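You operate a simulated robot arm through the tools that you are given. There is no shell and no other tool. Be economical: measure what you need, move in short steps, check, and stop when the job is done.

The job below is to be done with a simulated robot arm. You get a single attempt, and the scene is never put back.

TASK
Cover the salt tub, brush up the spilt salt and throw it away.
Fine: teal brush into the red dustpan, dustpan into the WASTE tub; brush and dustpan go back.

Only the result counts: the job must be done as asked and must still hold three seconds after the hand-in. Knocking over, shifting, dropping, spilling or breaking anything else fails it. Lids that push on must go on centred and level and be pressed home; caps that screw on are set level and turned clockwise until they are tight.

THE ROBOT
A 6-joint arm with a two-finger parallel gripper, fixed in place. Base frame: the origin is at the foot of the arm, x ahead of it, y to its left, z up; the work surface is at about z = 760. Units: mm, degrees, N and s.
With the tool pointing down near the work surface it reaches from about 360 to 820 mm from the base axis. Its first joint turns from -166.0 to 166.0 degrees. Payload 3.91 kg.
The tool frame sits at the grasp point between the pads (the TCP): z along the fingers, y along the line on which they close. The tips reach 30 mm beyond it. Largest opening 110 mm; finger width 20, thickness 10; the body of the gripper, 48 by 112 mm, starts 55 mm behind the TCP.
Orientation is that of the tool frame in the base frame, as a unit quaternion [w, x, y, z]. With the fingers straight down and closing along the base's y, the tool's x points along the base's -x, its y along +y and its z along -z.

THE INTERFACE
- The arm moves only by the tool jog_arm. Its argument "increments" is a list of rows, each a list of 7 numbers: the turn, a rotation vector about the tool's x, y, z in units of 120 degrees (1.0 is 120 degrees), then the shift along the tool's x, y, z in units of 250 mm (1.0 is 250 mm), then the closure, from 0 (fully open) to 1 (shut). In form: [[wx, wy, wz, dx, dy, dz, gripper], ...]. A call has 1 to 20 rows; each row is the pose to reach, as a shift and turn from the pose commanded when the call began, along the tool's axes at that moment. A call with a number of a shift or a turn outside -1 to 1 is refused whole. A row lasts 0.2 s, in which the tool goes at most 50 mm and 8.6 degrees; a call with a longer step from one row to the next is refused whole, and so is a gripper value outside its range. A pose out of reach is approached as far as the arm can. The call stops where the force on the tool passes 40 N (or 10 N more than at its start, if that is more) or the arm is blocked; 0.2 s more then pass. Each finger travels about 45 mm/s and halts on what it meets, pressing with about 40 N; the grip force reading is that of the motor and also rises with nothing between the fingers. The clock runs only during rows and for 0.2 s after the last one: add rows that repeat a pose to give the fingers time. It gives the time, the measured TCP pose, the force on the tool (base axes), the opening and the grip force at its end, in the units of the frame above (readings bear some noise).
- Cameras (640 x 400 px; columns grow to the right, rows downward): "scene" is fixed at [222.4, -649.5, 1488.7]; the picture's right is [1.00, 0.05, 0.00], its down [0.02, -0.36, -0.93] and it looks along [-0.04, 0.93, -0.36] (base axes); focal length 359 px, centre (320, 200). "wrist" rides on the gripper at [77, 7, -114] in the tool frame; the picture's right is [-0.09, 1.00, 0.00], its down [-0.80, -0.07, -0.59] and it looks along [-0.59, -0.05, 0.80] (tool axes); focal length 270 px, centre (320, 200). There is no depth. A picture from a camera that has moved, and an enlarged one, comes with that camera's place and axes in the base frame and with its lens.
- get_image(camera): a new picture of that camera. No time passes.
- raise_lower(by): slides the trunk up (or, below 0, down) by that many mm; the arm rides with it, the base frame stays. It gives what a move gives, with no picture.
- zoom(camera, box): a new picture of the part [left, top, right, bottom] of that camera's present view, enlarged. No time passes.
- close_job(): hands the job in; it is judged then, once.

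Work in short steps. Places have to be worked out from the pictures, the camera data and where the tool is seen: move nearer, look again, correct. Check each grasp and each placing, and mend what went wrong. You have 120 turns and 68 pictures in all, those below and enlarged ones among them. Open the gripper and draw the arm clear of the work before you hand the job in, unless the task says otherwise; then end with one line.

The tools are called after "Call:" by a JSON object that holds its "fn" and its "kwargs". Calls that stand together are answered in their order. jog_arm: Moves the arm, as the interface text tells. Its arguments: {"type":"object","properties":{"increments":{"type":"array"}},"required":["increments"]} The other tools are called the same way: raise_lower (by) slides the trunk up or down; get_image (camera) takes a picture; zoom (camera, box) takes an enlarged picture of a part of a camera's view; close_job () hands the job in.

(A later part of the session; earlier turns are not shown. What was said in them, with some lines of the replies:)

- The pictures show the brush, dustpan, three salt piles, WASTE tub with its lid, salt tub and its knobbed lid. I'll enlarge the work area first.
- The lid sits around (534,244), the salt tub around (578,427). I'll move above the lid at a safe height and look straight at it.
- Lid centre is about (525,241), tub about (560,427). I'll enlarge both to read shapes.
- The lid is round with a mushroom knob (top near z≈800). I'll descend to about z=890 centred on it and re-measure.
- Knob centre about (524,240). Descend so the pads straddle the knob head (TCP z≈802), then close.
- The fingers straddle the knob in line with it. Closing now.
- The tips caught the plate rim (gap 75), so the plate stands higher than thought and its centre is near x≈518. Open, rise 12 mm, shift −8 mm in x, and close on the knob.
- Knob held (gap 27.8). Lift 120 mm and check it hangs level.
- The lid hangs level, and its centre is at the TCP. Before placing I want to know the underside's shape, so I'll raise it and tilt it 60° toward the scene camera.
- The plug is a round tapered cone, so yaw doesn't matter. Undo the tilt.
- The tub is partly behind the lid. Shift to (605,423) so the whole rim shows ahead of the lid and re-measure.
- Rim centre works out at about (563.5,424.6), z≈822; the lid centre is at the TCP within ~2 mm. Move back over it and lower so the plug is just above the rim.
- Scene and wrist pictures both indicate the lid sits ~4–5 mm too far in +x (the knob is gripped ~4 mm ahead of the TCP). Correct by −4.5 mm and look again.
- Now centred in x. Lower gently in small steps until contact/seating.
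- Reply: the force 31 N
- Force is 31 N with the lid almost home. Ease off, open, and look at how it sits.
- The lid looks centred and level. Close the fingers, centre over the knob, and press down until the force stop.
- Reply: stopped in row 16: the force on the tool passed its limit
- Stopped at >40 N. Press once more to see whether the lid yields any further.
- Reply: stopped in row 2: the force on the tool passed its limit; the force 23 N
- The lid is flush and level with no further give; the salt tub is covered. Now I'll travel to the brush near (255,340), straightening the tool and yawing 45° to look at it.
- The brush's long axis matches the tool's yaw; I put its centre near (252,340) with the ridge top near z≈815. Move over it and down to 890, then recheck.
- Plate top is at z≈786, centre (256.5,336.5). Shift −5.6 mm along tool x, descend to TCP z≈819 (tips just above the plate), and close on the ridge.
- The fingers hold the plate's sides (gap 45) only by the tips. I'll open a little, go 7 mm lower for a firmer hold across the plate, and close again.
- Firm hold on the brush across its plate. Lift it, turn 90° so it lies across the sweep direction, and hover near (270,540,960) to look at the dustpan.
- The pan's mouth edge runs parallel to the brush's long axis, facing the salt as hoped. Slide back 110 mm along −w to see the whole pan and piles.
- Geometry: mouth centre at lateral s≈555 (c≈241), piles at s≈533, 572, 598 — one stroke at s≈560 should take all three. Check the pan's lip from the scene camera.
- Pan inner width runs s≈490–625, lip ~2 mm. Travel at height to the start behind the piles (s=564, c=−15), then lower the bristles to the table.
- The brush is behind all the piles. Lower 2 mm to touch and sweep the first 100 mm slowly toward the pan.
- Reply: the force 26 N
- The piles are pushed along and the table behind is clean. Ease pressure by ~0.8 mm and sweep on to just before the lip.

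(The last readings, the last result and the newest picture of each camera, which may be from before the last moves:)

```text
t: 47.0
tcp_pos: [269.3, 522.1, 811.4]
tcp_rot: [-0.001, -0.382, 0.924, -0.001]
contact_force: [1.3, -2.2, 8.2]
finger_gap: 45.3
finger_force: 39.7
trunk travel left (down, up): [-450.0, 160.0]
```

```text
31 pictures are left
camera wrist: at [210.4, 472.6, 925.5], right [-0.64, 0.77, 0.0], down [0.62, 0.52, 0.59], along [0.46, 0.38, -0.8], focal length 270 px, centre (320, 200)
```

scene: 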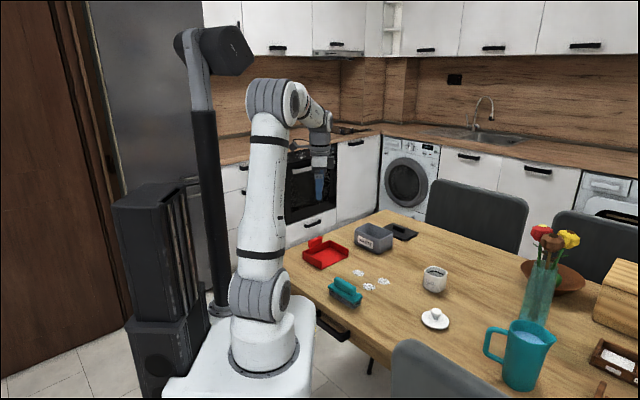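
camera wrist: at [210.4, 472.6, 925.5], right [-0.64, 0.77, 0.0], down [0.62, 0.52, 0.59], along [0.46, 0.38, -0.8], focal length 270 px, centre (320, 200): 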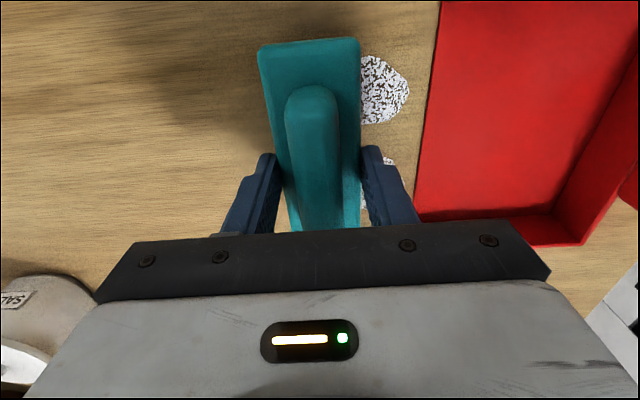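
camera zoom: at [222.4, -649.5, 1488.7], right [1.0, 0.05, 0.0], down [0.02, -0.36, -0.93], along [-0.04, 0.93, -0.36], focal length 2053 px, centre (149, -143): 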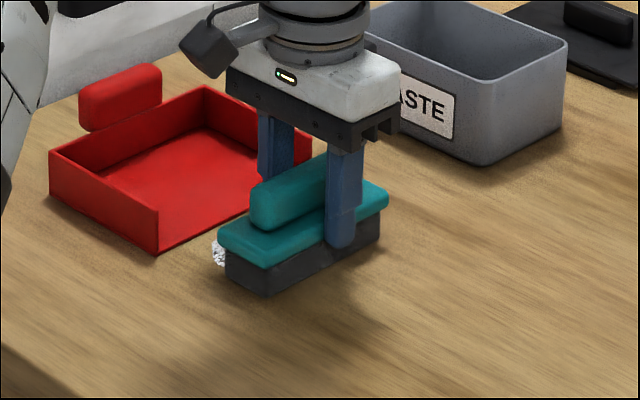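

All still ahead of the brush; the lip is ~45 mm on (c≈245). Continue, rising 2.5–3 mm as the brush meets the lip, and stop with the front ~30 mm inside.

Call:
{"fn": "jog_arm", "kwargs": {"increments": [[0, 0, 0, 0, 0.04, 0, 1], [0, 0, 0, 0, 0.08, 0, 1], [0, 0, 0, 0, 0.12, 0, 1], [0, 0, 0, 0, 0.15, 0, 1], [0, 0, 0, 0, 0.165, -0.008, 1], [0, 0, 0, 0, 0.18, -0.012, 1], [0, 0, 0, 0, 0.21, -0.012, 1], [0, 0, 0, 0, 0.24, -0.012, 1], [0, 0, 0, 0, 0.27, -0.012, 1], [0, 0, 0, 0, 0.3, -0.012, 1]]}}

Call:
{"fn": "get_image", "kwargs": {"camera": "wrist"}}

Call:
{"fn": "zoom", "kwargs": {"camera": "scene", "box": [290, 220, 390, 290]}}

```text
t: 49.2
tcp_pos: [217.3, 576.1, 814.7]
tcp_rot: [0.0, -0.383, 0.924, -0.001]
contact_force: [0.6, 0.1, -1.2]
finger_gap: 45.2
finger_force: 40.0
trunk travel left (down, up): [-450.0, 160.0]
```

```text
30 pictures are left
camera wrist: at [157.2, 525.8, 927.9], right [-0.64, 0.77, 0.0], down [0.62, 0.52, 0.59], along [0.46, 0.38, -0.8], focal length 270 px, centre (320, 200)
```

wrist: 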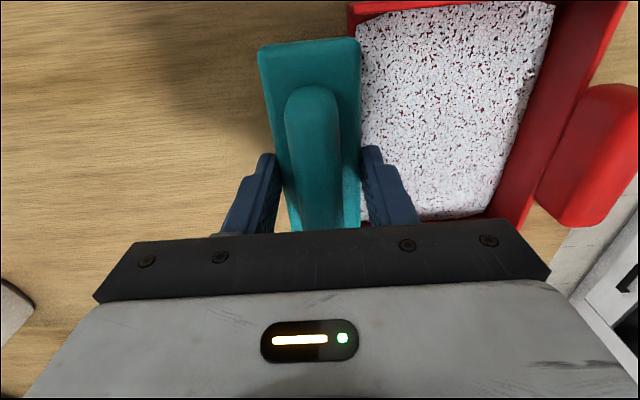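

```text
5.71 times, centred on (340, 255) of scene
camera zoom: at [222.4, -649.5, 1488.7], right [1.0, 0.05, 0.0], down [0.02, -0.36, -0.93], along [-0.04, 0.93, -0.36], focal length 2053 px, centre (206, -114)
```

zoom: 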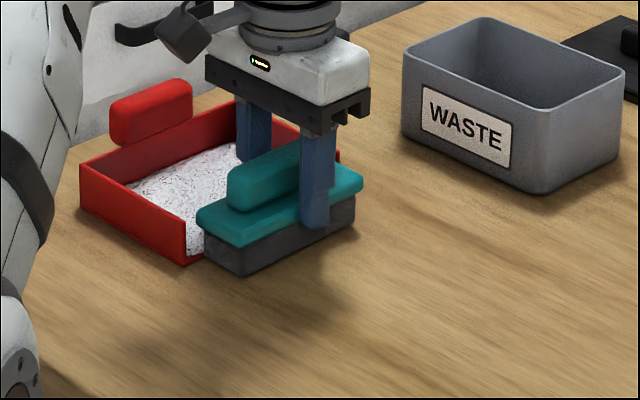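

All the salt is now in the pan. Lift the brush and carry it back over its original spot with the original yaw.

Call:
{"fn": "jog_arm", "kwargs": {"increments": [[0, 0, 0, 0, 0, -0.1, 1], [0, 0, 0, 0, 0, -0.25, 1], [0, 0, 0, 0, 0, -0.4, 1], [0, 0, 0, 0, 0, -0.5, 1], [0, 0, 0.065, 0.05, -0.065, -0.5, 1], [0, 0, 0.13, 0.1, -0.13, -0.5, 1], [0, 0, 0.195, 0.145, -0.2, -0.5, 1], [0, 0, 0.26, 0.19, -0.27, -0.5, 1], [0, 0, 0.325, 0.24, -0.34, -0.5, 1], [0, 0, 0.39, 0.29, -0.41, -0.5, 1], [0, 0, 0.455, 0.34, -0.48, -0.5, 1], [0, 0, 0.52, 0.4, -0.55, -0.5, 1], [0, 0, 0.585, 0.45, -0.62, -0.5, 1], [0, 0, 0.65, 0.51, -0.7, -0.5, 1], [0, 0, 0.72, 0.574, -0.789, -0.5, 1], [0, 0, 0.75, 0.574, -0.789, -0.5, 1], [0, 0, 0.75, 0.574, -0.789, -0.5, 1]]}}

```text
t: 52.9
tcp_pos: [253.5, 336.2, 939.4]
tcp_rot: [0.001, 0.383, 0.924, -0.001]
contact_force: [-0.4, 0.3, -0.4]
finger_gap: 45.3
finger_force: 40.5
trunk travel left (down, up): [-450.0, 160.0]
```

Lower it onto its place with a small correction.

Call:
{"fn": "jog_arm", "kwargs": {"increments": [[0, 0, 0, -0.005, 0.001, 0.16, 1], [0, 0, 0, -0.005, 0.001, 0.32, 1], [0, 0, 0, -0.005, 0.001, 0.45, 1], [0, 0, 0, -0.005, 0.001, 0.49, 1], [0, 0, 0, -0.005, 0.001, 0.5, 1], [0, 0, 0, -0.005, 0.001, 0.506, 1], [0, 0, 0, -0.005, 0.001, 0.51, 1], [0, 0, 0, -0.005, 0.001, 0.51, 1]]}}

```text
t: 54.6
tcp_pos: [254.7, 334.4, 812.0]
tcp_rot: [0.001, 0.382, 0.924, -0.002]
contact_force: [0.1, 0.2, -0.5]
finger_gap: 45.2
finger_force: 39.8
trunk travel left (down, up): [-450.0, 160.0]
```

Practically touching; lower 0.8 mm, then release and retreat up, then look at the result.

Call:
{"fn": "jog_arm", "kwargs": {"increments": [[0, 0, 0, 0, 0, 0.003, 1], [0, 0, 0, 0, 0, 0.003, 0.5], [0, 0, 0, 0, 0, 0.003, 0], [0, 0, 0, 0, 0, 0.003, 0], [0, 0, 0, 0, 0, 0.003, 0], [0, 0, 0, 0, 0, 0.003, 0], [0, 0, 0, 0, 0, -0.15, 0], [0, 0, 0, 0, 0, -0.34, 0], [0, 0, 0, 0, 0, -0.53, 0], [0, 0, 0, 0, 0, -0.73, 0], [0, 0, 0, 0, 0, -0.73, 0]]}}

Call:
{"fn": "zoom", "kwargs": {"camera": "scene", "box": [280, 200, 480, 340]}}

```text
t: 57.0
tcp_pos: [254.9, 335.3, 995.9]
tcp_rot: [0.001, 0.383, 0.924, -0.002]
contact_force: [-0.2, 0.5, 0.1]
finger_gap: 110.1
finger_force: 0.1
trunk travel left (down, up): [-450.0, 160.0]
```

```text
2.86 times, centred on (380, 270) of scene
camera zoom: at [222.4, -649.5, 1488.7], right [1.0, 0.05, 0.0], down [0.02, -0.36, -0.93], along [-0.04, 0.93, -0.36], focal length 1026 px, centre (149, 0)
```

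zoom: 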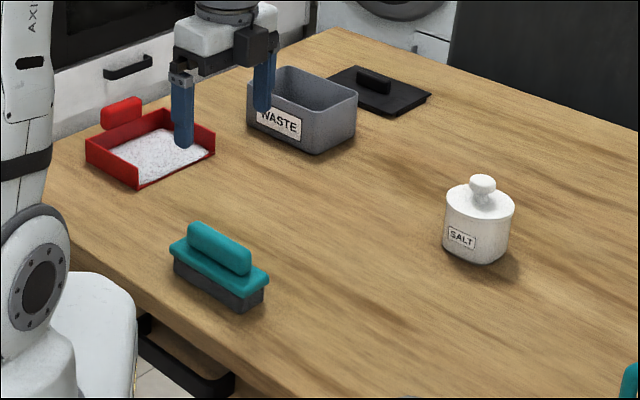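

Brush is back in place. The pan was nudged ~14 mm toward its rear during the sweep, so I'll need to set it back later. Move over the handle (~(120,665)) to inspect it.

Call:
{"fn": "jog_arm", "kwargs": {"increments": [[0, 0, 0, 0.16, 0.07, 0, 0], [0, 0, 0, 0.32, 0.14, 0, 0], [0, 0, 0, 0.48, 0.21, 0, 0], [0, 0, 0, 0.64, 0.28, 0, 0], [0, 0, 0, 0.64, 0.28, 0, 0]]}}

Call:
{"fn": "jog_arm", "kwargs": {"increments": [[0, 0, 0, 0.16, 0.07, 0, 0], [0, 0, 0, 0.32, 0.14, 0, 0], [0, 0, 0, 0.48, 0.21, 0, 0], [0, 0, 0, 0.645, 0.27, 0, 0], [0, 0, 0, 0.645, 0.27, 0, 0]]}}

Call:
{"fn": "get_image", "kwargs": {"camera": "wrist"}}

```text
t: 58.2
tcp_pos: [191.4, 498.0, 993.8]
tcp_rot: [0.002, 0.383, 0.924, -0.002]
contact_force: [0.4, 0.1, -0.5]
finger_gap: 110.3
finger_force: 0.1
trunk travel left (down, up): [-450.0, 160.0]
```

```text
t: 59.5
tcp_pos: [122.8, 660.2, 993.1]
tcp_rot: [0.001, 0.383, 0.924, -0.003]
contact_force: [-0.5, 0.9, -0.7]
finger_gap: 109.8
finger_force: 0.0
trunk travel left (down, up): [-450.0, 160.0]
```

```text
27 pictures are left
camera wrist: at [74.0, 719.1, 1107.1], right [0.77, 0.64, 0.0], down [0.52, -0.61, 0.6], along [0.38, -0.46, -0.8], focal length 270 px, centre (320, 200)
```

wrist: 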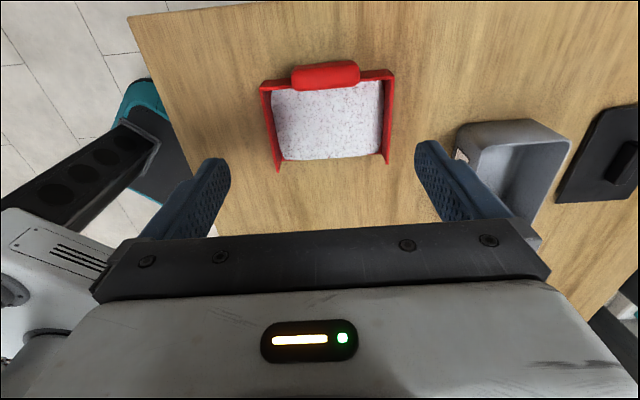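

The handle is a ~70 mm bar along w at about (120,670). I need its height and clearance; move closer and view from both cameras.

Call:
{"fn": "jog_arm", "kwargs": {"increments": [[0, 0, 0, 0.02, 0.01, 0.15, 0], [0, 0, 0, 0.036, 0.014, 0.3, 0], [0, 0, 0, 0.036, 0.014, 0.38, 0], [0, 0, 0, 0.036, 0.014, 0.38, 0]]}}

Call:
{"fn": "zoom", "kwargs": {"camera": "wrist", "box": [220, 20, 420, 160]}}

Call:
{"fn": "zoom", "kwargs": {"camera": "scene", "box": [295, 215, 365, 275]}}

```text
t: 60.5
tcp_pos: [119.4, 668.2, 898.6]
tcp_rot: [0.002, 0.382, 0.924, -0.001]
contact_force: [0.1, -0.2, -0.1]
finger_gap: 110.2
finger_force: 0.1
trunk travel left (down, up): [-450.0, 160.0]
```

```text
2.86 times, centred on (320, 90) of wrist
camera zoom: at [71.0, 726.9, 1011.5], right [0.77, 0.64, 0.0], down [0.52, -0.61, 0.6], along [0.38, -0.46, -0.8], focal length 772 px, centre (320, 514)
```

zoom: 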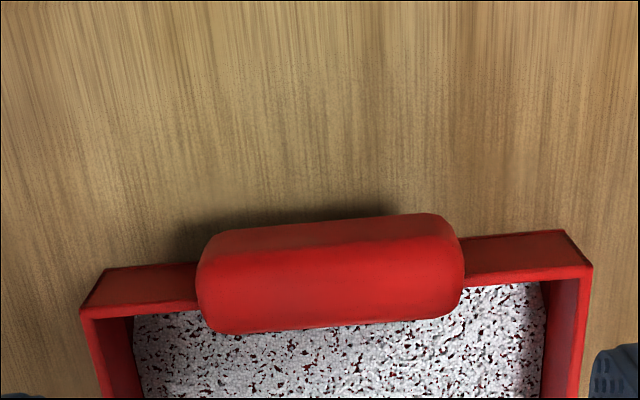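

```text
6.67 times, centred on (330, 245) of scene
camera zoom: at [222.4, -649.5, 1488.7], right [1.0, 0.05, 0.0], down [0.02, -0.36, -0.93], along [-0.04, 0.93, -0.36], focal length 2395 px, centre (253, -100)
```

zoom: 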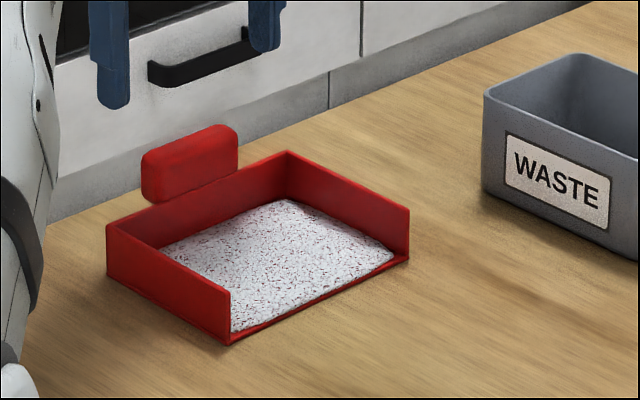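

The handle bar straddles the rear wall top (about z 803–830), so I can grip it across its thickness, closing along u. Turn the tool 90° there, over the bar, and look.

Call:
{"fn": "jog_arm", "kwargs": {"increments": [[0, 0, -0.068, 0.01, 0, 0, 0], [0, 0, -0.136, 0.023, 0.004, 0, 0], [0, 0, -0.204, 0.023, 0.004, 0, 0], [0, 0, -0.272, 0.023, 0.004, 0, 0], [0, 0, -0.34, 0.023, 0.004, 0, 0], [0, 0, -0.408, 0.023, 0.004, 0, 0], [0, 0, -0.476, 0.023, 0.004, 0, 0], [0, 0, -0.544, 0.023, 0.004, 0, 0], [0, 0, -0.612, 0.023, 0.004, 0, 0], [0, 0, -0.68, 0.023, 0.004, 0, 0], [0, 0, -0.75, 0.023, 0.004, 0, 0], [0, 0, -0.75, 0.023, 0.004, 0, 0]]}}

Call:
{"fn": "get_image", "kwargs": {"camera": "wrist"}}

```text
t: 63.0
tcp_pos: [118.6, 673.2, 898.8]
tcp_rot: [0.0, -0.383, 0.924, -0.002]
contact_force: [0.7, -0.6, 0.9]
finger_gap: 110.1
finger_force: 0.0
trunk travel left (down, up): [-450.0, 160.0]
```

```text
24 pictures are left
camera wrist: at [58.8, 622.4, 1012.4], right [-0.64, 0.77, 0.0], down [0.61, 0.52, 0.59], along [0.46, 0.38, -0.81], focal length 270 px, centre (320, 200)
```

wrist: 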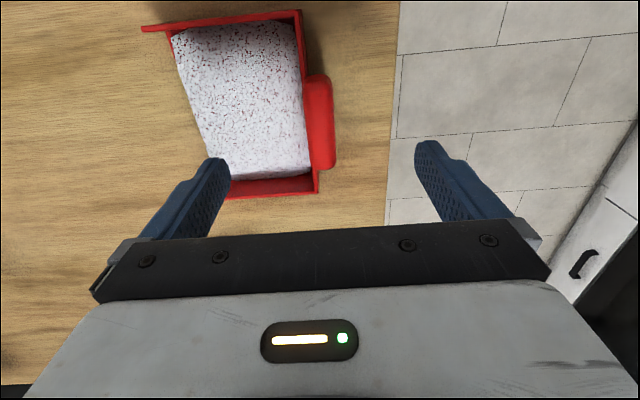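

Bar centre reads c≈390.5, s≈554, thickness ~20 mm, top ≈ z 818. Shift slightly, descend to TCP z≈829 and close.

Call:
{"fn": "jog_arm", "kwargs": {"increments": [[0, 0, 0, 0.02, -0.008, 0.12, 0], [0, 0, 0, 0.02, -0.008, 0.22, 0], [0, 0, 0, 0.02, -0.008, 0.28, 0], [0, 0, 0, 0.02, -0.008, 0.28, 0], [0, 0, 0, 0.02, -0.008, 0.28, 0.5], [0, 0, 0, 0.02, -0.008, 0.28, 0.7], [0, 0, 0, 0.02, -0.008, 0.28, 0.7], [0, 0, 0, 0.02, -0.008, 0.28, 0.7], [0, 0, 0, 0.02, -0.008, 0.28, 0.7]]}}

Call:
{"fn": "zoom", "kwargs": {"camera": "wrist", "box": [200, 80, 440, 240]}}

Call:
{"fn": "zoom", "kwargs": {"camera": "scene", "box": [290, 205, 360, 265]}}

```text
t: 65.0
tcp_pos: [116.1, 667.8, 828.0]
tcp_rot: [-0.001, -0.383, 0.924, -0.002]
contact_force: [0.7, 0.8, 0.1]
finger_gap: 33.0
finger_force: 0.1
trunk travel left (down, up): [-450.0, 160.0]
```

```text
2.50 times, centred on (320, 160) of wrist
camera zoom: at [57.4, 617.3, 942.3], right [-0.64, 0.77, 0.0], down [0.62, 0.52, 0.59], along [0.46, 0.38, -0.81], focal length 676 px, centre (320, 300)
```

zoom: 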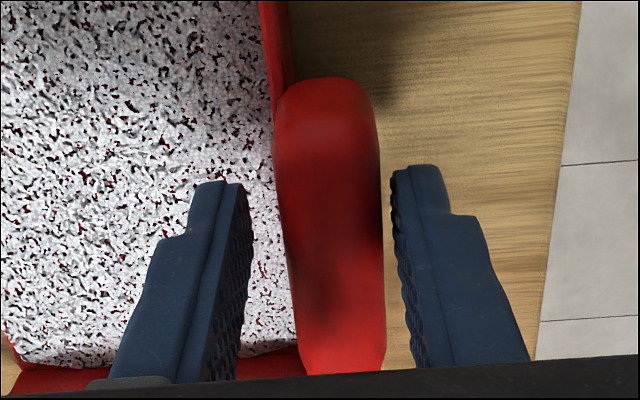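

```text
6.67 times, centred on (325, 235) of scene
camera zoom: at [222.4, -649.5, 1488.7], right [1.0, 0.05, 0.0], down [0.02, -0.36, -0.93], along [-0.04, 0.93, -0.36], focal length 2395 px, centre (287, -33)
```

zoom: 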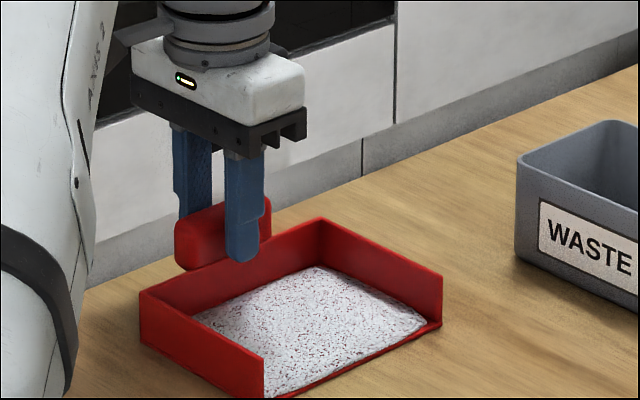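

Bar lies ~3 mm toward the outer finger. Centre by +3 mm along tool y and close.

Call:
{"fn": "jog_arm", "kwargs": {"increments": [[0, 0, 0, 0, 0.012, 0, 0.7], [0, 0, 0, 0, 0.012, 0, 0.76], [0, 0, 0, 0, 0.012, 0, 0.82], [0, 0, 0, 0, 0.012, 0, 1], [0, 0, 0, 0, 0.012, 0, 1], [0, 0, 0, 0, 0.012, 0, 1]]}}

```text
t: 66.5
tcp_pos: [113.7, 669.6, 829.0]
tcp_rot: [-0.001, -0.382, 0.924, -0.001]
contact_force: [0.0, -0.3, -0.8]
finger_gap: 21.1
finger_force: 39.8
trunk travel left (down, up): [-450.0, 160.0]
```

Gripped at 21 mm. Lift slowly 30 mm and verify the pan stays level.

Call:
{"fn": "jog_arm", "kwargs": {"increments": [[0, 0, 0, 0, 0, -0.01, 1], [0, 0, 0, 0, 0, -0.03, 1], [0, 0, 0, 0, 0, -0.05, 1], [0, 0, 0, 0, 0, -0.08, 1], [0, 0, 0, 0, 0, -0.12, 1], [0, 0, 0, 0, 0, -0.12, 1]]}}

Call:
{"fn": "zoom", "kwargs": {"camera": "scene", "box": [290, 195, 390, 265]}}

```text
t: 67.8
tcp_pos: [113.6, 668.2, 857.9]
tcp_rot: [-0.001, -0.383, 0.924, -0.001]
contact_force: [-1.3, 0.4, -1.8]
finger_gap: 21.4
finger_force: 40.1
trunk travel left (down, up): [-450.0, 160.0]
```

```text
5.71 times, centred on (340, 230) of scene
camera zoom: at [222.4, -649.5, 1488.7], right [1.0, 0.05, 0.0], down [0.02, -0.36, -0.93], along [-0.04, 0.93, -0.36], focal length 2053 px, centre (206, 29)
```

zoom: 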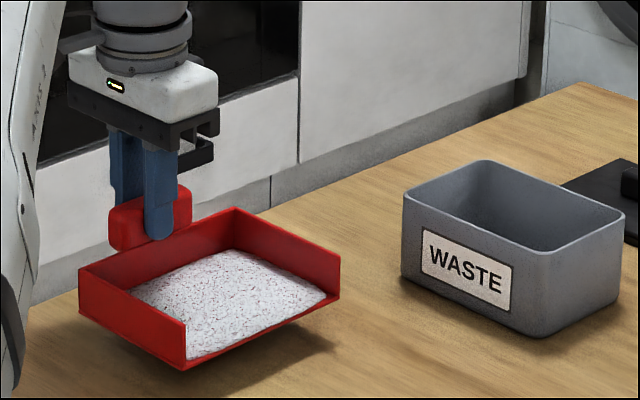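

The pan is level and loaded. The tub spans s≈735–828, c≈168–295, rim z≈827. Raise to z≈980 and carry the pan level until its mouth is over the tub.

Call:
{"fn": "jog_arm", "kwargs": {"increments": [[0, 0, 0, 0, 0, -0.08, 1], [0, 0, 0, 0, 0, -0.18, 1], [0, 0, 0, 0, 0, -0.28, 1], [0, 0, 0, 0, 0, -0.38, 1], [0, 0, 0, 0, 0, -0.48, 1], [0, 0, 0, -0.05, -0.03, -0.48, 1], [0, 0, 0, -0.14, -0.06, -0.48, 1], [0, 0, 0, -0.23, -0.09, -0.48, 1], [0, 0, 0, -0.32, -0.12, -0.48, 1], [0, 0, 0, -0.41, -0.15, -0.48, 1], [0, 0, 0, -0.5, -0.18, -0.48, 1], [0, 0, 0, -0.59, -0.21, -0.48, 1], [0, 0, 0, -0.67, -0.24, -0.48, 1], [0, 0, 0, -0.73, -0.26, -0.48, 1], [0, 0, 0, -0.77, -0.272, -0.48, 1], [0, 0, 0, -0.77, -0.272, -0.48, 1]]}}

Call:
{"fn": "zoom", "kwargs": {"camera": "scene", "box": [290, 150, 450, 262]}}

Call:
{"fn": "get_image", "kwargs": {"camera": "wrist"}}

```text
t: 71.2
tcp_pos: [287.8, 724.3, 971.2]
tcp_rot: [-0.001, -0.383, 0.924, -0.001]
contact_force: [-1.2, 0.4, -1.8]
finger_gap: 21.3
finger_force: 39.7
out of reach, approached as far as the arm can: row 12, 13, 14, 15, 16
trunk travel left (down, up): [-450.0, 160.0]
```

```text
3.57 times, centred on (370, 206) of scene
camera zoom: at [222.4, -649.5, 1488.7], right [1.0, 0.05, 0.0], down [0.02, -0.36, -0.93], along [-0.04, 0.93, -0.36], focal length 1283 px, centre (141, 179)
```

zoom: 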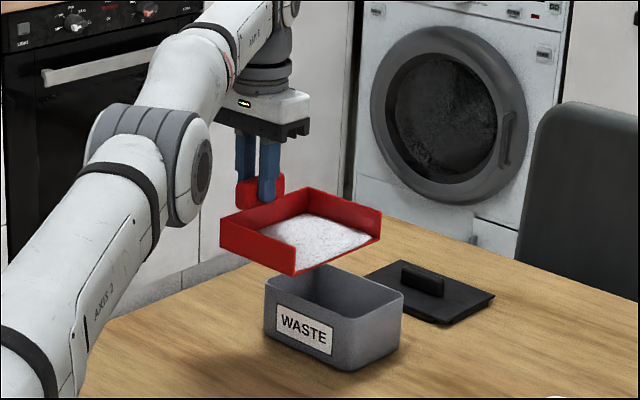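

```text
19 pictures are left
camera wrist: at [228.6, 673.6, 1085.3], right [-0.64, 0.77, 0.0], down [0.62, 0.52, 0.59], along [0.46, 0.38, -0.8], focal length 270 px, centre (320, 200)
```

wrist: 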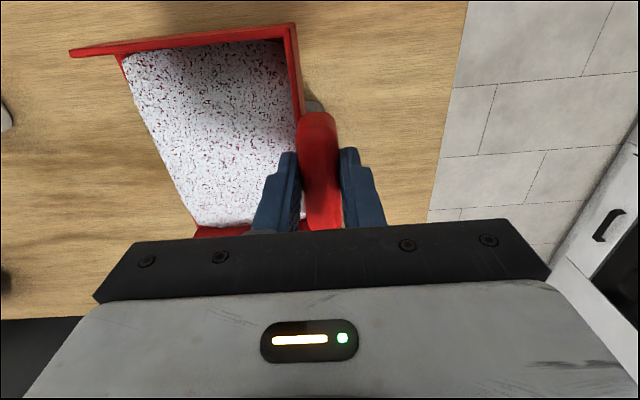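

Out of reach at this height (r≈779). The shoulder is low, so raising the trunk will extend the reach; raise by 160 mm.

Call:
{"fn": "raise_lower", "kwargs": {"by": 160}}

```text
t: 73.1
tcp_pos: [286.5, 723.4, 1131.5]
tcp_rot: [-0.001, -0.383, 0.924, -0.002]
contact_force: [-0.9, 0.4, -2.5]
finger_gap: 21.3
finger_force: 40.2
trunk travel left (down, up): [-610.0, 0.0]
```

Now lower back to z≈945 and then move laterally so the mouth is over the tub.

Call:
{"fn": "jog_arm", "kwargs": {"increments": [[0, 0, 0, 0, 0, 0.1, 1], [0, 0, 0, 0, 0, 0.2, 1], [0, 0, 0, 0, 0, 0.3, 1], [0, 0, 0, 0, 0, 0.4, 1], [0, 0, 0, 0, 0, 0.5, 1], [0, 0, 0, 0, 0, 0.6, 1], [0, 0, 0, 0, 0, 0.68, 1], [0, 0, 0, 0, 0, 0.745, 1], [0, 0, 0, -0.05, 0.02, 0.745, 1], [0, 0, 0, -0.1, 0.04, 0.745, 1], [0, 0, 0, -0.144, 0.056, 0.745, 1], [0, 0, 0, -0.144, 0.056, 0.745, 1]]}}

```text
t: 75.7
tcp_pos: [293.6, 736.4, 945.4]
tcp_rot: [0.0, -0.382, 0.924, -0.001]
contact_force: [-0.3, -0.2, -1.6]
finger_gap: 21.3
finger_force: 40.1
out of reach, approached as far as the arm can: row 10, 11, 12
trunk travel left (down, up): [-610.0, 0.0]
```

Still limited at level (r≈793), but tilting the pan brings the wrist inward. Tilt 15° about the mouth and then slide toward the tub's middle.

Call:
{"fn": "jog_arm", "kwargs": {"increments": [[-0.03, 0, 0, 0, -0.02, -0.005, 1], [-0.06, 0, 0, 0, -0.04, -0.01, 1], [-0.09, 0, 0, 0, -0.06, -0.015, 1], [-0.125, 0, 0, 0, -0.084, -0.02, 1], [-0.125, 0, 0, -0.04, -0.084, -0.02, 1], [-0.125, 0, 0, -0.08, -0.084, -0.02, 1], [-0.125, 0, 0, -0.112, -0.084, -0.02, 1], [-0.125, 0, 0, -0.112, -0.084, -0.02, 1]]}}

Call:
{"fn": "zoom", "kwargs": {"camera": "scene", "box": [310, 150, 450, 262]}}

```text
t: 77.5
tcp_pos: [328.3, 741.3, 951.1]
tcp_rot: [-0.05, -0.38, 0.916, 0.119]
contact_force: [1.4, 0.3, -2.6]
finger_gap: 21.5
finger_force: 40.5
trunk travel left (down, up): [-610.0, 0.0]
```

```text
3.57 times, centred on (380, 206) of scene
camera zoom: at [222.4, -649.5, 1488.7], right [1.0, 0.05, 0.0], down [0.02, -0.36, -0.93], along [-0.04, 0.93, -0.36], focal length 1283 px, centre (106, 179)
```

zoom: 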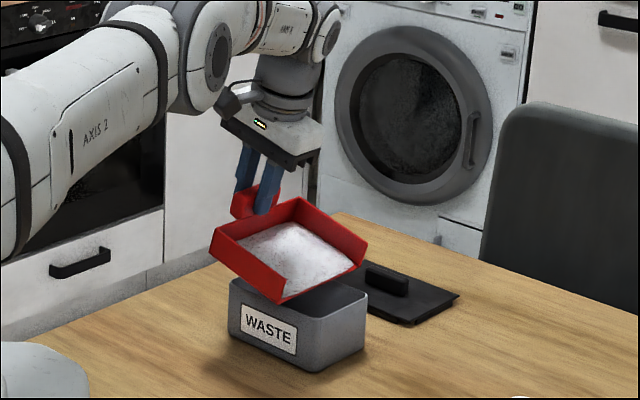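

Tilted 15°, mouth over the tub's near half and in reach. Tilt to 22° while drawing the mouth back toward the tub's centre, so falling salt lands well inside.

Call:
{"fn": "jog_arm", "kwargs": {"increments": [[-0.02, 0, 0, 0, 0.03, 0, 1], [-0.04, 0, 0, 0, 0.06, 0, 1], [-0.058, 0, 0, 0, 0.095, 0, 1], [-0.058, 0, 0, 0, 0.095, 0, 1]]}}

Call:
{"fn": "zoom", "kwargs": {"camera": "scene", "box": [310, 150, 450, 262]}}

```text
t: 78.5
tcp_pos: [314.4, 756.9, 957.0]
tcp_rot: [-0.073, -0.377, 0.907, 0.174]
contact_force: [-0.3, 0.5, -2.0]
finger_gap: 21.4
finger_force: 39.8
trunk travel left (down, up): [-610.0, 0.0]
```

```text
3.57 times, centred on (380, 206) of scene
camera zoom: at [222.4, -649.5, 1488.7], right [1.0, 0.05, 0.0], down [0.02, -0.36, -0.93], along [-0.04, 0.93, -0.36], focal length 1283 px, centre (106, 179)
```

zoom: 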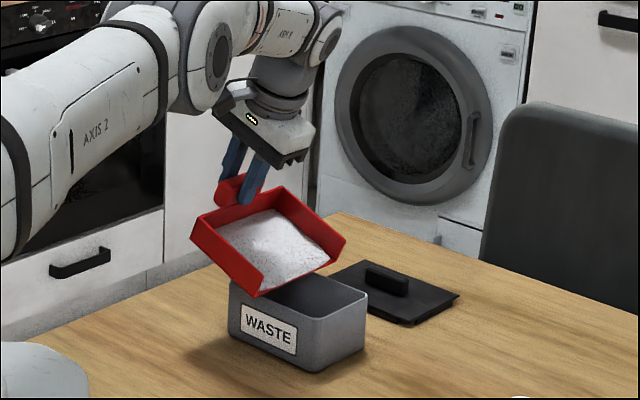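

Still holding its salt; mouth is near the tub's centreline. Continue to ~32° and shift 10 mm farther over the tub.

Call:
{"fn": "jog_arm", "kwargs": {"increments": [[0, 0, 0, -0.02, 0, 0, 1], [0, 0, 0, -0.04, 0, 0, 1], [-0.03, 0, 0, -0.04, -0.013, -0.024, 1], [-0.06, 0, 0, -0.04, -0.026, -0.048, 1], [-0.083, 0, 0, -0.04, -0.038, -0.071, 1], [-0.083, 0, 0, -0.04, -0.038, -0.071, 1]]}}

Call:
{"fn": "zoom", "kwargs": {"camera": "scene", "box": [310, 150, 450, 262]}}

```text
t: 79.9
tcp_pos: [330.3, 754.6, 970.9]
tcp_rot: [-0.106, -0.368, 0.888, 0.253]
contact_force: [0.1, -0.1, -2.3]
finger_gap: 21.2
finger_force: 39.9
out of reach, approached as far as the arm can: row 2
trunk travel left (down, up): [-610.0, 0.0]
```

```text
3.57 times, centred on (380, 206) of scene
camera zoom: at [222.4, -649.5, 1488.7], right [1.0, 0.05, 0.0], down [0.02, -0.36, -0.93], along [-0.04, 0.93, -0.36], focal length 1283 px, centre (106, 179)
```

zoom: 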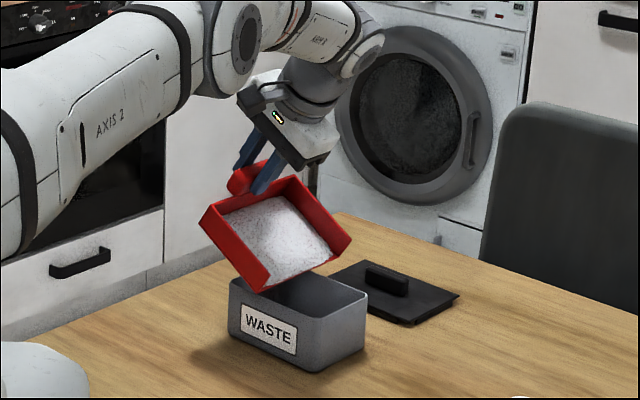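

Salt still stays at 32°. Check with the wrist camera how the mouth lies over the tub before pouring.

Call:
{"fn": "get_image", "kwargs": {"camera": "wrist"}}

```text
15 pictures are left
camera wrist: at [315.7, 660.2, 1070.8], right [-0.54, 0.66, 0.52], down [0.83, 0.3, 0.47], along [0.15, 0.69, -0.71], focal length 270 px, centre (320, 200)
```

wrist: 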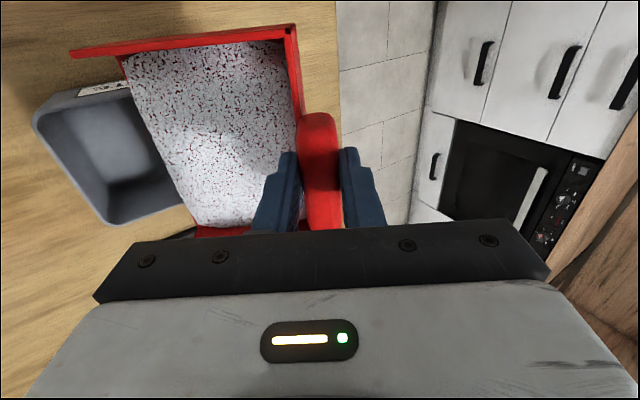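

Mouth centre computes to (s 765, c 235), well inside the tub (s 735–825, c 172–295). Tilt on to 45° about the mouth, shifting 9 mm farther in, with pause rows for flow.

Call:
{"fn": "jog_arm", "kwargs": {"increments": [[-0.036, 0, 0, -0.018, -0.021, -0.03, 1], [-0.072, 0, 0, -0.036, -0.042, -0.06, 1], [-0.108, 0, 0, -0.036, -0.063, -0.089, 1], [-0.108, 0, 0, -0.036, -0.063, -0.089, 1], [-0.108, 0, 0, -0.036, -0.063, -0.089, 1], [-0.108, 0, 0, -0.036, -0.063, -0.089, 1], [-0.108, 0, 0, -0.036, -0.063, -0.089, 1], [-0.108, 0, 0, -0.036, -0.063, -0.089, 1]]}}

Call:
{"fn": "zoom", "kwargs": {"camera": "scene", "box": [310, 150, 450, 262]}}

```text
t: 81.7
tcp_pos: [354.1, 741.7, 981.0]
tcp_rot: [-0.146, -0.354, 0.854, 0.351]
contact_force: [0.1, 0.6, -1.2]
finger_gap: 21.4
finger_force: 40.0
trunk travel left (down, up): [-610.0, 0.0]
```

```text
3.57 times, centred on (380, 206) of scene
camera zoom: at [222.4, -649.5, 1488.7], right [1.0, 0.05, 0.0], down [0.02, -0.36, -0.93], along [-0.04, 0.93, -0.36], focal length 1283 px, centre (106, 179)
```

zoom: 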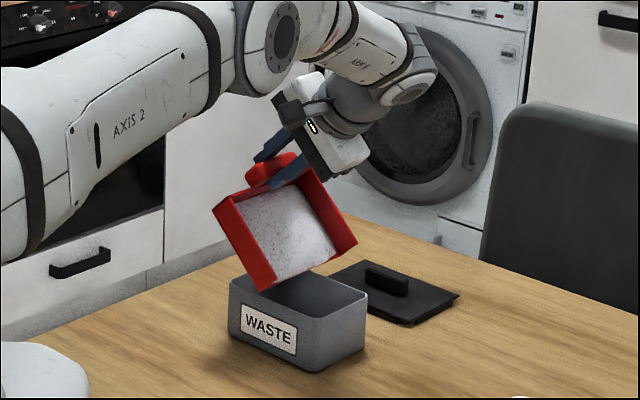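

Salt seems to be running out (load dropping). Tilt on to 60° and hold.

Call:
{"fn": "jog_arm", "kwargs": {"increments": [[-0.042, 0, 0, 0, -0.029, -0.038, 1], [-0.084, 0, 0, 0, -0.058, -0.076, 1], [-0.125, 0, 0, 0, -0.0865, -0.113, 1], [-0.125, 0, 0, 0, -0.0865, -0.113, 1], [-0.125, 0, 0, 0, -0.0865, -0.113, 1], [-0.125, 0, 0, 0, -0.0865, -0.113, 1], [-0.125, 0, 0, 0, -0.0865, -0.113, 1], [-0.125, 0, 0, 0, -0.0865, -0.113, 1], [-0.125, 0, 0, 0, -0.0865, -0.113, 1], [-0.125, 0, 0, 0, -0.0865, -0.113, 1]]}}

Call:
{"fn": "zoom", "kwargs": {"camera": "scene", "box": [310, 150, 450, 262]}}

```text
t: 83.9
tcp_pos: [379.4, 716.6, 985.0]
tcp_rot: [-0.191, -0.332, 0.801, 0.459]
contact_force: [0.1, -0.2, -1.6]
finger_gap: 21.6
finger_force: 40.1
trunk travel left (down, up): [-610.0, 0.0]
```

```text
3.57 times, centred on (380, 206) of scene
camera zoom: at [222.4, -649.5, 1488.7], right [1.0, 0.05, 0.0], down [0.02, -0.36, -0.93], along [-0.04, 0.93, -0.36], focal length 1283 px, centre (106, 179)
```

zoom: 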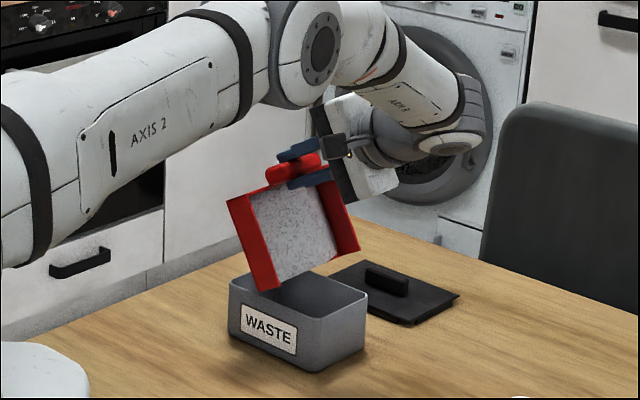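

A thin layer remains. Tilt to ~85° about the mouth and hold longer.

Call:
{"fn": "jog_arm", "kwargs": {"increments": [[-0.042, 0, 0, 0, -0.029, -0.037, 1], [-0.084, 0, 0, 0, -0.058, -0.074, 1], [-0.126, 0, 0, 0, -0.087, -0.11, 1], [-0.168, 0, 0, 0, -0.116, -0.147, 1], [-0.21, 0, 0, 0, -0.145, -0.184, 1], [-0.21, 0, 0, 0, -0.145, -0.184, 1], [-0.21, 0, 0, 0, -0.145, -0.184, 1], [-0.21, 0, 0, 0, -0.145, -0.184, 1], [-0.21, 0, 0, 0, -0.145, -0.184, 1], [-0.21, 0, 0, 0, -0.145, -0.184, 1], [-0.21, 0, 0, 0, -0.145, -0.184, 1], [-0.21, 0, 0, 0, -0.145, -0.184, 1]]}}

Call:
{"fn": "zoom", "kwargs": {"camera": "scene", "box": [310, 150, 450, 262]}}

```text
t: 86.5
tcp_pos: [421.4, 675.7, 977.4]
tcp_rot: [-0.259, -0.283, 0.682, 0.623]
contact_force: [0.6, -0.9, -2.2]
finger_gap: 21.1
finger_force: 40.3
trunk travel left (down, up): [-610.0, 0.0]
```

```text
3.57 times, centred on (380, 206) of scene
camera zoom: at [222.4, -649.5, 1488.7], right [1.0, 0.05, 0.0], down [0.02, -0.36, -0.93], along [-0.04, 0.93, -0.36], focal length 1283 px, centre (106, 179)
```

zoom: 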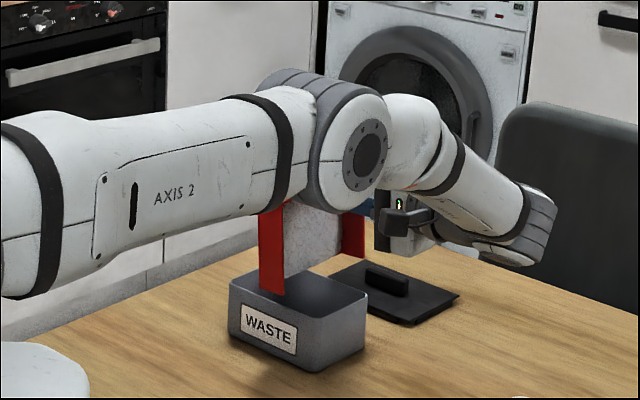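

A layer still seems visible; look with the wrist camera.

Call:
{"fn": "get_image", "kwargs": {"camera": "wrist"}}

```text
11 pictures are left
camera wrist: at [447.7, 540.6, 993.6], right [0.0, 0.13, 0.99], down [0.99, 0.14, -0.02], along [-0.15, 0.98, -0.12], focal length 270 px, centre (320, 200)
```

wrist: 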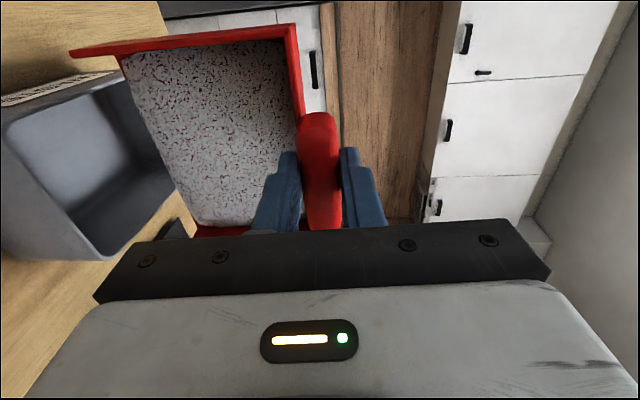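

The salt still sticks in the pan at 85°, so more tilt is needed. Go to ~105° with the mouth kept over the tub, slightly higher for arm clearance.

Call:
{"fn": "jog_arm", "kwargs": {"increments": [[-0.042, 0, 0, 0, 0.006, -0.026, 1], [-0.084, 0, 0, 0, 0.012, -0.052, 1], [-0.126, 0, 0, 0, 0.018, -0.078, 1], [-0.167, 0, 0, 0, 0.023, -0.102, 1], [-0.167, 0, 0, 0, 0.023, -0.102, 1], [-0.167, 0, 0, 0, 0.023, -0.102, 1], [-0.167, 0, 0, 0, 0.023, -0.102, 1], [-0.167, 0, 0, 0, 0.023, -0.102, 1], [-0.167, 0, 0, 0, 0.023, -0.102, 1]]}}

Call:
{"fn": "get_image", "kwargs": {"camera": "wrist"}}

```text
t: 88.5
tcp_pos: [436.9, 657.7, 985.7]
tcp_rot: [-0.304, -0.232, 0.562, 0.733]
contact_force: [-0.5, 0.6, -1.8]
finger_gap: 21.2
finger_force: 40.5
trunk travel left (down, up): [-610.0, 0.0]
```

```text
10 pictures are left
camera wrist: at [463.0, 523.2, 962.6], right [0.25, -0.12, 0.96], down [0.96, 0.17, -0.22], along [-0.14, 0.98, 0.16], focal length 270 px, centre (320, 200)
```

wrist: 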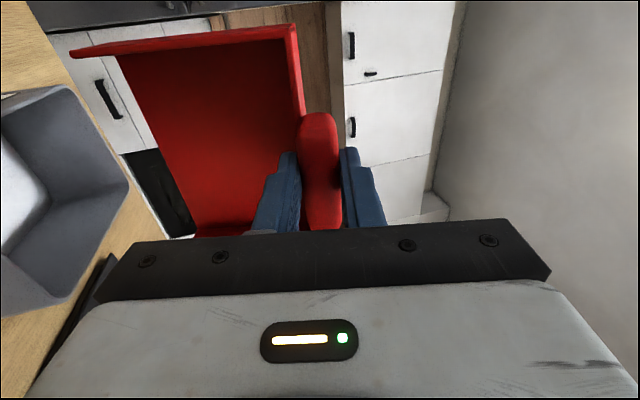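

The pan is empty and the salt is in the WASTE tub. Lift and swing the pan back to level, away from the tub.

Call:
{"fn": "jog_arm", "kwargs": {"increments": [[0, 0, 0, 0, 0.06, 0.015, 1], [0, 0, 0, 0, 0.116, 0.031, 1], [0.0625, 0, 0, 0.035, 0.107, 0.077, 1], [0.125, 0, 0, 0.071, 0.097, 0.123, 1], [0.1875, 0, 0, 0.106, 0.088, 0.169, 1], [0.25, 0, 0, 0.142, 0.078, 0.215, 1], [0.3125, 0, 0, 0.177, 0.069, 0.261, 1], [0.375, 0, 0, 0.212, 0.06, 0.307, 1], [0.4375, 0, 0, 0.248, 0.05, 0.353, 1], [0.5, 0, 0, 0.283, 0.041, 0.399, 1], [0.5625, 0, 0, 0.319, 0.031, 0.445, 1], [0.625, 0, 0, 0.354, 0.022, 0.491, 1], [0.6875, 0, 0, 0.389, 0.012, 0.537, 1], [0.75, 0, 0, 0.425, 0.003, 0.583, 1], [0.8125, 0, 0, 0.46, -0.006, 0.629, 1], [0.875, 0, 0, 0.496, -0.016, 0.675, 1], [0.875, 0, 0, 0.496, -0.016, 0.675, 1]]}}

```text
t: 92.1
tcp_pos: [234.7, 685.8, 1026.5]
tcp_rot: [-0.001, -0.383, 0.924, -0.001]
contact_force: [0.3, -0.4, -1.1]
finger_gap: 21.1
finger_force: 39.7
trunk travel left (down, up): [-610.0, 0.0]
```

Pan is level. From before/after scene pictures the sweep had pushed it 28 mm along u, so its original place corresponds to TCP ≈ (134.5,649.7). Move above that, then lower the trunk back.

Call:
{"fn": "jog_arm", "kwargs": {"increments": [[0, 0, 0, 0.1, 0.045, 0, 1], [0, 0, 0, 0.2, 0.09, 0, 1], [0, 0, 0, 0.3, 0.135, 0, 1], [0, 0, 0, 0.386, 0.181, 0, 1], [0, 0, 0, 0.386, 0.181, 0, 1]]}}

Call:
{"fn": "raise_lower", "kwargs": {"by": -160}}

```text
t: 93.3
tcp_pos: [134.4, 650.6, 1025.1]
tcp_rot: [0.0, -0.383, 0.924, 0.0]
contact_force: [-0.8, 0.3, -1.0]
finger_gap: 21.4
finger_force: 39.8
trunk travel left (down, up): [-610.0, 0.0]
```

```text
t: 95.1
tcp_pos: [134.6, 650.5, 867.1]
tcp_rot: [0.0, -0.382, 0.924, -0.001]
contact_force: [0.4, 0.2, -1.3]
finger_gap: 21.1
finger_force: 40.0
trunk travel left (down, up): [-450.0, 160.0]
```

Lower to a few mm above the table and compare with the original scene crop.

Call:
{"fn": "jog_arm", "kwargs": {"increments": [[0, 0, 0, 0, -0.002, 0.06, 1], [0, 0, 0, 0, -0.002, 0.11, 1], [0, 0, 0, 0, -0.002, 0.14, 1], [0, 0, 0, 0, -0.002, 0.14, 1]]}}

Call:
{"fn": "zoom", "kwargs": {"camera": "scene", "box": [295, 225, 395, 295]}}

```text
t: 96.1
tcp_pos: [135.4, 649.8, 831.2]
tcp_rot: [-0.002, -0.383, 0.924, -0.001]
contact_force: [-0.2, 0.5, -2.3]
finger_gap: 21.3
finger_force: 39.9
trunk travel left (down, up): [-450.0, 160.0]
```

```text
5.71 times, centred on (345, 260) of scene
camera zoom: at [222.4, -649.5, 1488.7], right [1.0, 0.05, 0.0], down [0.02, -0.36, -0.93], along [-0.04, 0.93, -0.36], focal length 2053 px, centre (177, -143)
```

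zoom: 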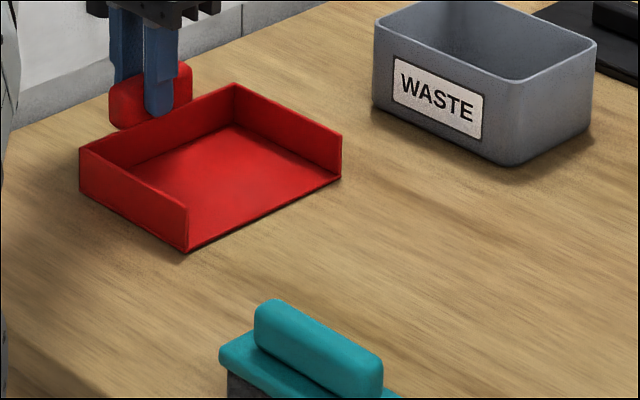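

Matches the original crop to a pixel or two. Set down the last 3 mm, release, and rise clear.

Call:
{"fn": "jog_arm", "kwargs": {"increments": [[0, 0, 0, -0.001, 0, 0.006, 1], [0, 0, 0, -0.001, 0, 0.011, 1], [0, 0, 0, -0.001, 0, 0.011, 1]]}}

Call:
{"fn": "jog_arm", "kwargs": {"increments": [[0, 0, 0, 0, 0, 0, 0.75], [0, 0, 0, 0, 0, 0, 0.6], [0, 0, 0, 0, 0, 0, 0.5], [0, 0, 0, 0, 0, 0, 0.5], [0, 0, 0, 0, 0, -0.15, 0.5], [0, 0, 0, 0, 0, -0.34, 0.5], [0, 0, 0, 0, 0, -0.53, 0.3], [0, 0, 0, 0, 0, -0.72, 0], [0, 0, 0, 0, 0, -0.9, 0], [0, 0, 0, 0, 0, -0.9, 0]]}}

Call:
{"fn": "zoom", "kwargs": {"camera": "scene", "box": [280, 200, 480, 340]}}

```text
t: 96.9
tcp_pos: [136.1, 649.7, 829.8]
tcp_rot: [0.0, -0.383, 0.924, 0.002]
contact_force: [-0.2, -1.3, 10.3]
finger_gap: 21.4
finger_force: 40.4
trunk travel left (down, up): [-450.0, 160.0]
```

```text
t: 99.1
tcp_pos: [134.1, 649.2, 1054.1]
tcp_rot: [-0.001, -0.383, 0.924, 0.0]
contact_force: [0.1, 0.5, 1.1]
finger_gap: 110.3
finger_force: 0.1
trunk travel left (down, up): [-450.0, 160.0]
```

```text
2.86 times, centred on (380, 270) of scene
camera zoom: at [222.4, -649.5, 1488.7], right [1.0, 0.05, 0.0], down [0.02, -0.36, -0.93], along [-0.04, 0.93, -0.36], focal length 1026 px, centre (149, 0)
```

zoom: 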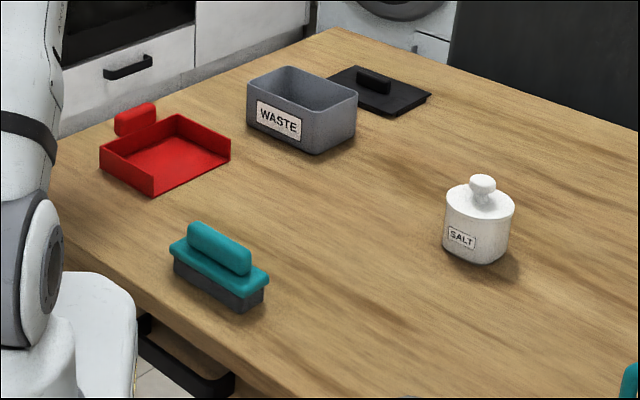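

Everything matches the starting layout. One last wrist view to check for stray salt.

Call:
{"fn": "get_image", "kwargs": {"camera": "wrist"}}

Call:
{"fn": "zoom", "kwargs": {"camera": "scene", "box": [350, 210, 420, 260]}}

```text
7 pictures are left
camera wrist: at [76.0, 599.4, 1167.6], right [-0.64, 0.77, 0.0], down [0.62, 0.52, 0.59], along [0.45, 0.38, -0.81], focal length 270 px, centre (320, 200)
```

wrist: 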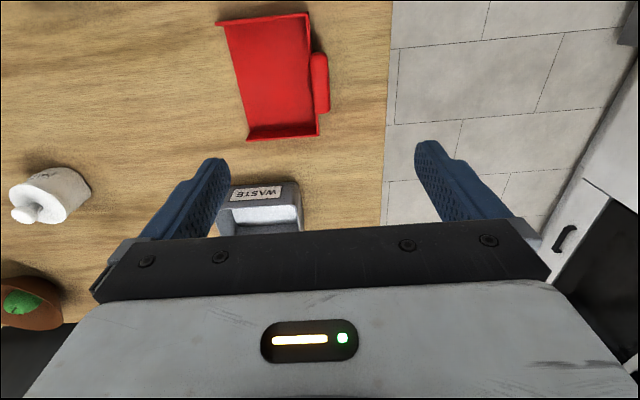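

```text
8.00 times, centred on (385, 235) of scene
camera zoom: at [222.4, -649.5, 1488.7], right [1.0, 0.05, 0.0], down [0.02, -0.36, -0.93], along [-0.04, 0.93, -0.36], focal length 2874 px, centre (-200, -80)
```

zoom: 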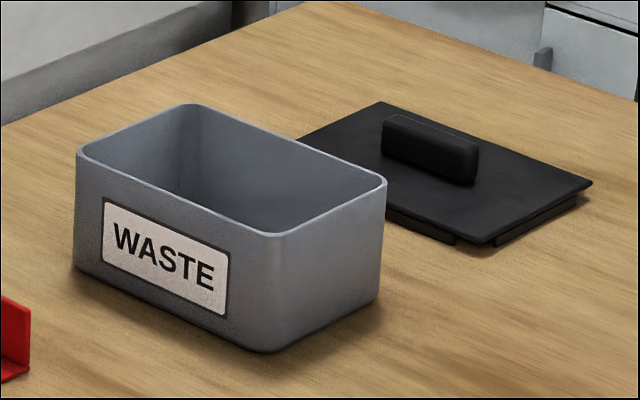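

The pan is empty, the table is clean with no stray salt, the tub has not moved, and the gripper is open and clear. Handing in.

Call:
{"fn": "close_job", "kwargs": {}}

```text
The job is handed in.
```

The salt tub's lid is pressed on, the spilt salt is in the WASTE tub, and the brush and dustpan are back where they started.
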